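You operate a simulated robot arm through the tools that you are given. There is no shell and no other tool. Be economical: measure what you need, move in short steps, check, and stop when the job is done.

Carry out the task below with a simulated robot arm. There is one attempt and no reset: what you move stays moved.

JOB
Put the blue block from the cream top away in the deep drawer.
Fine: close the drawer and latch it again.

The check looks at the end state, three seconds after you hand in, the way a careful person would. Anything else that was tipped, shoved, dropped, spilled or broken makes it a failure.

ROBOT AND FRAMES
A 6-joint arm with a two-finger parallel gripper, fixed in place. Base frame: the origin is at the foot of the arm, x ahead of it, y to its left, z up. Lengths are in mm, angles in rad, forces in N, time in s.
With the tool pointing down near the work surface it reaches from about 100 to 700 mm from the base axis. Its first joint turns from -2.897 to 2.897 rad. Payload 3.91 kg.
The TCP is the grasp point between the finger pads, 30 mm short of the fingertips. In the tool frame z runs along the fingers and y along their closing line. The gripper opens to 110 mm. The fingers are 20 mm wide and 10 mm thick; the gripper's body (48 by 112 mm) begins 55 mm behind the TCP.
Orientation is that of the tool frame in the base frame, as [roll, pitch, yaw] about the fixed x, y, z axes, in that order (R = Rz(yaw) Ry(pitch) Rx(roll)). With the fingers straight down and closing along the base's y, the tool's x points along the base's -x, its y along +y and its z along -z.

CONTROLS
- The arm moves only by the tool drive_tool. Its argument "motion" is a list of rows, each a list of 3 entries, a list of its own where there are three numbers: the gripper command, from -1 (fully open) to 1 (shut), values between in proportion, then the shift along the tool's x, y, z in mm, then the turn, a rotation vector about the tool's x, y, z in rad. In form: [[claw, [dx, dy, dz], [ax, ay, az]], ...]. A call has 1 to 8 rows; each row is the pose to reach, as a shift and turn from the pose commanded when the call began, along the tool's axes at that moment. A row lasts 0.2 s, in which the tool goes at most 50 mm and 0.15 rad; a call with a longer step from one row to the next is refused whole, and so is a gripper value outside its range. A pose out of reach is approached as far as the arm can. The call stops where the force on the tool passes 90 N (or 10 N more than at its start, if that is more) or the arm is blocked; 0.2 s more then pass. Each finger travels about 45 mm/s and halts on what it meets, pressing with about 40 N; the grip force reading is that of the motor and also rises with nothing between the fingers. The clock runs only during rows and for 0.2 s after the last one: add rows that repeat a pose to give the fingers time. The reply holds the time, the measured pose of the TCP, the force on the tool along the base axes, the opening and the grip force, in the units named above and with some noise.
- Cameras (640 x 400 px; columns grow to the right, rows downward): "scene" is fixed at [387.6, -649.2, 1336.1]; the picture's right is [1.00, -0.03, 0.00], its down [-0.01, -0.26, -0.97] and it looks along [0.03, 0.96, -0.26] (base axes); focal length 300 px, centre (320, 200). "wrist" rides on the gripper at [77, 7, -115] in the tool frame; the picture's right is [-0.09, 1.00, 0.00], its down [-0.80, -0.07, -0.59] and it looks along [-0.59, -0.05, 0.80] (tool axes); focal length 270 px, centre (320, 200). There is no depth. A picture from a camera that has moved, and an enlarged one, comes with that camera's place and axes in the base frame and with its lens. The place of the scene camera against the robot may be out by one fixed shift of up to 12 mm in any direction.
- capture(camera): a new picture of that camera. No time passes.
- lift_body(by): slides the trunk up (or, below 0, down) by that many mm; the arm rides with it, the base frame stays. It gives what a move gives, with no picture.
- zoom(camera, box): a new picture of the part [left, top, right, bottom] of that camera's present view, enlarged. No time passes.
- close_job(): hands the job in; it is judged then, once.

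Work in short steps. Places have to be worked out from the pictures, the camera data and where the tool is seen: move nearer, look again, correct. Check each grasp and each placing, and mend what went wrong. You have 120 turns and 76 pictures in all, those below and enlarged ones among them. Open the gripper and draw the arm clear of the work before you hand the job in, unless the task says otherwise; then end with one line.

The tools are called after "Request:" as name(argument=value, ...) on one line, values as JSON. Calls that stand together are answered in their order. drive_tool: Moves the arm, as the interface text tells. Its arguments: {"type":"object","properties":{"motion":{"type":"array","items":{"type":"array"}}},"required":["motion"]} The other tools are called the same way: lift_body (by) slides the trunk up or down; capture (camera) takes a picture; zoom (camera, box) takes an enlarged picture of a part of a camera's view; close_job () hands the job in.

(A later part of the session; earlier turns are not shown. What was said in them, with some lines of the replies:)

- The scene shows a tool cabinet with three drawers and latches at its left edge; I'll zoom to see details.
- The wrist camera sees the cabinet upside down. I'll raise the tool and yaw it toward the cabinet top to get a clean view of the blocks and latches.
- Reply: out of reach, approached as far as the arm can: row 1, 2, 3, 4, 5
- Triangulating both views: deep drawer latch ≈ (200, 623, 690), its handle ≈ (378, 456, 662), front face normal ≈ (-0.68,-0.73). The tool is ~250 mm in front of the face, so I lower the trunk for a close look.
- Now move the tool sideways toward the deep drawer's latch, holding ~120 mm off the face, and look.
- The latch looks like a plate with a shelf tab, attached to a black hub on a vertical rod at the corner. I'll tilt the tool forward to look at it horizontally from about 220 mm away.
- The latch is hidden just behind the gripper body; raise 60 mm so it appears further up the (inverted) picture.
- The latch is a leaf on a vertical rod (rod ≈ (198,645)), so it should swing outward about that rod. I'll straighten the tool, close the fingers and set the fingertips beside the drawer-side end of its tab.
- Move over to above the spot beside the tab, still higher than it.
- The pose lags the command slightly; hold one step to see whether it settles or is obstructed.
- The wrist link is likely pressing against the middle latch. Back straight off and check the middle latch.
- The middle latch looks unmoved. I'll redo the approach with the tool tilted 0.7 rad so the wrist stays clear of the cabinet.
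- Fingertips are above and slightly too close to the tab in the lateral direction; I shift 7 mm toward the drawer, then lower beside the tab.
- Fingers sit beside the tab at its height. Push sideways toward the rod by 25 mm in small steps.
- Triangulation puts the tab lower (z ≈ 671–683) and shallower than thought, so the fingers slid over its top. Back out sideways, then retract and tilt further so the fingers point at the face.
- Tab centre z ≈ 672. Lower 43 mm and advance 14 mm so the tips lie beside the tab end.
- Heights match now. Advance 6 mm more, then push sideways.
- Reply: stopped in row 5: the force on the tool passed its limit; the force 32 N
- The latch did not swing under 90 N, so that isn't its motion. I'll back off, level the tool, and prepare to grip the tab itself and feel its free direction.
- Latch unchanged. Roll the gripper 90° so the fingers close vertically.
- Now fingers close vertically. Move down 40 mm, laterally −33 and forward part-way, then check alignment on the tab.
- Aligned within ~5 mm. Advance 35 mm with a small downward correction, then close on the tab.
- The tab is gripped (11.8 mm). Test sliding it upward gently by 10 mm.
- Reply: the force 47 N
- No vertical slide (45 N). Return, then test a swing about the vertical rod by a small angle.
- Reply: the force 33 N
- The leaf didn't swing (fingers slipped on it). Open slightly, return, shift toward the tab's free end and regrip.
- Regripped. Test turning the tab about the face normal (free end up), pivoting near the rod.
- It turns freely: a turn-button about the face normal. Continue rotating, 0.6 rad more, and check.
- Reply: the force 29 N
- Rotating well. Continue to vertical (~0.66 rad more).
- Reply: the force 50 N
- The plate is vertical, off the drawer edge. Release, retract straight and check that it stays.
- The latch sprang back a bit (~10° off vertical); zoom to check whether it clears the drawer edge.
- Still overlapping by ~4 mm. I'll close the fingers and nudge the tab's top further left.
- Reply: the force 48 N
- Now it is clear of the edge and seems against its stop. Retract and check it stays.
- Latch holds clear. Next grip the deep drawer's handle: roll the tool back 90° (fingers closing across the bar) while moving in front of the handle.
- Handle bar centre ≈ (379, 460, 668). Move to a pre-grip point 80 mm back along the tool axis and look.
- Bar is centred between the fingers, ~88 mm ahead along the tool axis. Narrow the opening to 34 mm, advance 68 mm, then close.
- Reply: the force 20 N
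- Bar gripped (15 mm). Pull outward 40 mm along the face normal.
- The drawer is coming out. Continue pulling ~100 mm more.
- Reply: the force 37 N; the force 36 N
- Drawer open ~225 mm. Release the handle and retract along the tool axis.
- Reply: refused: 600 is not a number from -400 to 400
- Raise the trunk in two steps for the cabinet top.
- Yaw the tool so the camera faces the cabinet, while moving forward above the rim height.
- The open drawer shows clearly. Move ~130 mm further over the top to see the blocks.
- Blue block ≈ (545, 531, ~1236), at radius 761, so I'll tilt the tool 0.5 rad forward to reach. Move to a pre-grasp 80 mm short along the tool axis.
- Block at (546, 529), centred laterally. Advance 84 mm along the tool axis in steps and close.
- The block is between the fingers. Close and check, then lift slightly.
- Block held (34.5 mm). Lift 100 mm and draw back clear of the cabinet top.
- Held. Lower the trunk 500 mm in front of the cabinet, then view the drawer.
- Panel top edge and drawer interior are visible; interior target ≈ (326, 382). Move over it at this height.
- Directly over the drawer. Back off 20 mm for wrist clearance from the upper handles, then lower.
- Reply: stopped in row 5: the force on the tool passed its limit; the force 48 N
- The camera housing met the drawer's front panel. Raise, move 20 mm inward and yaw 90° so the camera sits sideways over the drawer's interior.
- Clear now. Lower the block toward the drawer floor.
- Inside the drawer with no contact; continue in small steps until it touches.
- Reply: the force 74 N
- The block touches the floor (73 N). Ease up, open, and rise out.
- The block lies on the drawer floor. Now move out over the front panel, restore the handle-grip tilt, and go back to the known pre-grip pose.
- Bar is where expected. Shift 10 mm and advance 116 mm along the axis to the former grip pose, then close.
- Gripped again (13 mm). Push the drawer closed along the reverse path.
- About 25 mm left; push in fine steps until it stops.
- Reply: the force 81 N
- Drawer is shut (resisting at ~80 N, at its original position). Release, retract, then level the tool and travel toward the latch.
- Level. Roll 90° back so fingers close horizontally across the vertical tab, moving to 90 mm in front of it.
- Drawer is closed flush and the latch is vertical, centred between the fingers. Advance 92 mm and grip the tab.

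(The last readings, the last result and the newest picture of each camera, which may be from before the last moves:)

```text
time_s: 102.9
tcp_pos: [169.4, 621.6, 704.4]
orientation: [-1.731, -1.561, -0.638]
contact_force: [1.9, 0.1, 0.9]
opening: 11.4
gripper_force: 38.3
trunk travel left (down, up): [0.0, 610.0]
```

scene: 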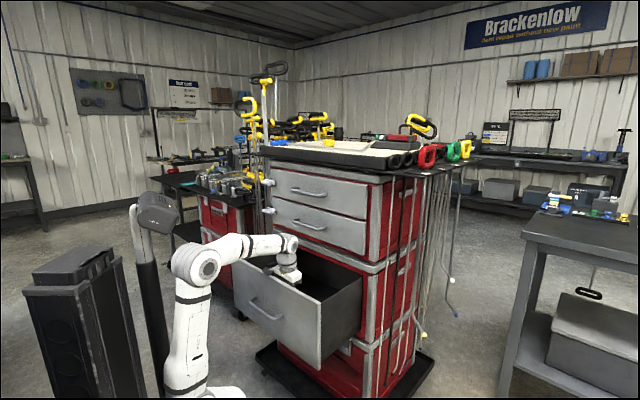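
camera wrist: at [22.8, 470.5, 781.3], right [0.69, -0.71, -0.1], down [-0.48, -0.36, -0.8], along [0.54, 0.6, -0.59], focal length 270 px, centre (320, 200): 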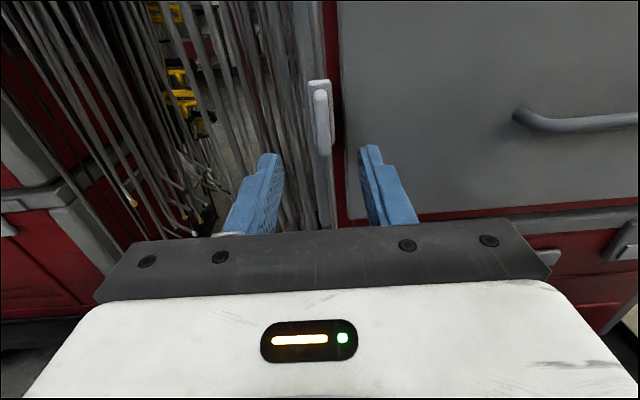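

Tab gripped (11.4 mm). Rotate back toward horizontal about the pivot.

Request:
drive_tool(motion=[[0.95, [-0.3, 4.6, 0], [0, 0, 0.15]], [0.95, [-1.4, 9.2, 0], [0, 0, 0.3]], [0.95, [-3.1, 13.5, 0], [0, 0, 0.45]], [0.95, [-5.4, 17.5, 0], [0, 0, 0.6]], [0.95, [-8.3, 21.1, 0], [0, 0, 0.75]], [0.95, [-11.7, 24.3, 0], [0, 0, 0.9]], [0.95, [-15.6, 26.9, 0], [0, 0, 1.05]], [0.95, [-19.8, 28.9, 0], [0, 0, 1.2]]])

Request:
drive_tool(motion=[[0.95, [-0.3, 4.6, 0], [0, 0, 0.15]], [0.95, [-1.4, 9.2, 0], [0, 0, 0.3]], [0.95, [-2.5, 12.0, 0], [0, 0, 0.4]]])

Request:
zoom(camera="scene", box=[232, 220, 328, 280])

```text
time_s: 104.7
tcp_pos: [190.6, 598.3, 683.3]
orientation: [-1.571, -0.357, -0.8]
contact_force: [20.2, 15.1, 10.2]
opening: 12.0
gripper_force: 44.9
trunk travel left (down, up): [0.0, 610.0]
```

```text
time_s: 105.5
tcp_pos: [190.6, 596.7, 672.1]
orientation: [-1.574, 0.04, -0.802]
contact_force: [20.7, 8.0, 9.0]
opening: 12.2
gripper_force: 44.6
trunk travel left (down, up): [0.0, 610.0]
```

```text
6.67 times, centred on (280, 250) of scene
camera zoom: at [387.6, -649.2, 1336.1], right [1.0, -0.03, 0.0], down [-0.01, -0.26, -0.97], along [0.03, 0.96, -0.26], focal length 2003 px, centre (587, -133)
```

zoom: 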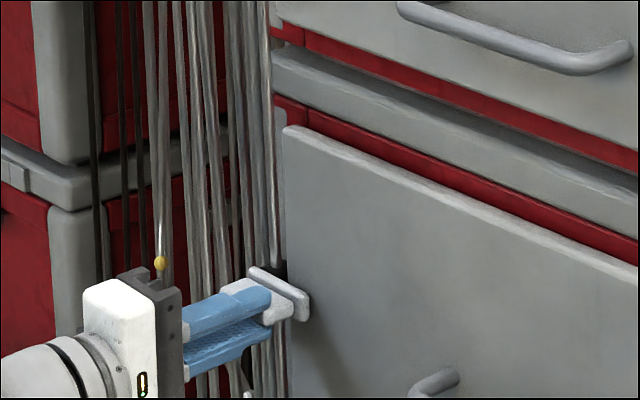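

The latch looks back across the drawer edge as at the start. Release, retract straight, and check.

Request:
drive_tool(motion=[[0.6, [0, 0, 0], [0, 0, 0]], [0.4, [0, 0, 0], [0, 0, 0]], [0.2, [0, 0, 0], [0, 0, 0]], [0.2, [0, 0, -40], [0, 0, 0]], [0.2, [0, 0, -85], [0, 0, 0]], [0.2, [0, 0, -120], [0, 0, 0]]])

Request:
zoom(camera="scene", box=[232, 220, 328, 280])

```text
time_s: 106.9
tcp_pos: [103.5, 510.5, 671.4]
orientation: [-1.572, 0.039, -0.798]
contact_force: [-0.4, 0.0, -0.4]
opening: 44.0
gripper_force: 0.1
trunk travel left (down, up): [0.0, 610.0]
```

```text
6.67 times, centred on (280, 250) of scene
camera zoom: at [387.6, -649.2, 1336.1], right [1.0, -0.03, 0.0], down [-0.01, -0.26, -0.97], along [0.03, 0.96, -0.26], focal length 2003 px, centre (587, -133)
```

zoom: 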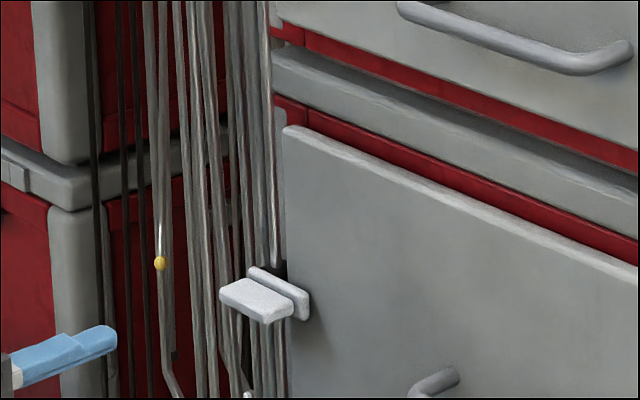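

Latch matches the initial picture exactly and the drawer is flush. Open fully, draw the arm back further, and take a final look.

Request:
drive_tool(motion=[[-0.5, [0, 0, -40], [0, 0, 0]], [-1, [0, -20, -80], [0, 0, 0]], [-1, [0, -40, -110], [0, 0, 0]], [-1, [0, -40, -110], [0, 0, 0]]])

Request:
capture(camera="scene")

Request:
zoom(camera="scene", box=[240, 120, 440, 245])

```text
time_s: 107.9
tcp_pos: [92.1, 438.5, 701.9]
orientation: [-1.58, 0.009, -0.952]
contact_force: [0.0, 0.2, 1.2]
opening: 110.0
gripper_force: 0.1
trunk travel left (down, up): [0.0, 610.0]
stopped in row 4: the arm was blocked; the commanded pose is now the measured one
```

```text
2 pictures are left
```

scene: 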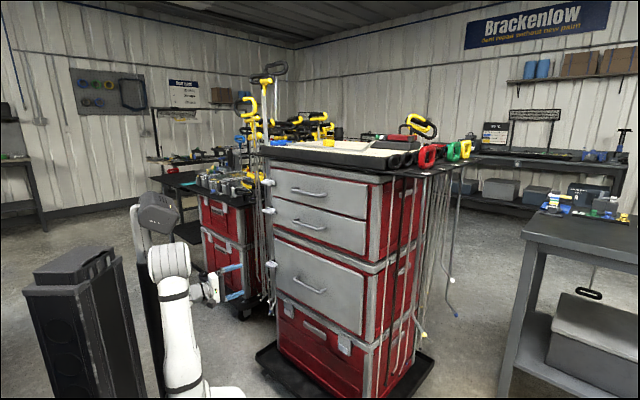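

```text
3.20 times, centred on (340, 182) of scene
camera zoom: at [387.6, -649.2, 1336.1], right [1.0, -0.03, 0.0], down [-0.01, -0.26, -0.97], along [0.03, 0.96, -0.26], focal length 961 px, centre (256, 256)
```

zoom: 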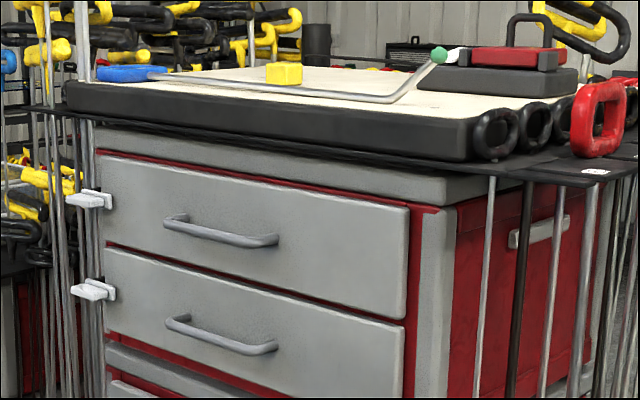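

Everything else stands where it was: the other latches, the yellow block and the tools are unchanged. The drawer is shut and latched, and the arm is clear, so I hand in.

Request:
close_job()

```text
The job is handed in.
```

The blue block is in the deep drawer, the drawer is closed and latched again, the arm is clear with the gripper open, and the job is handed in.
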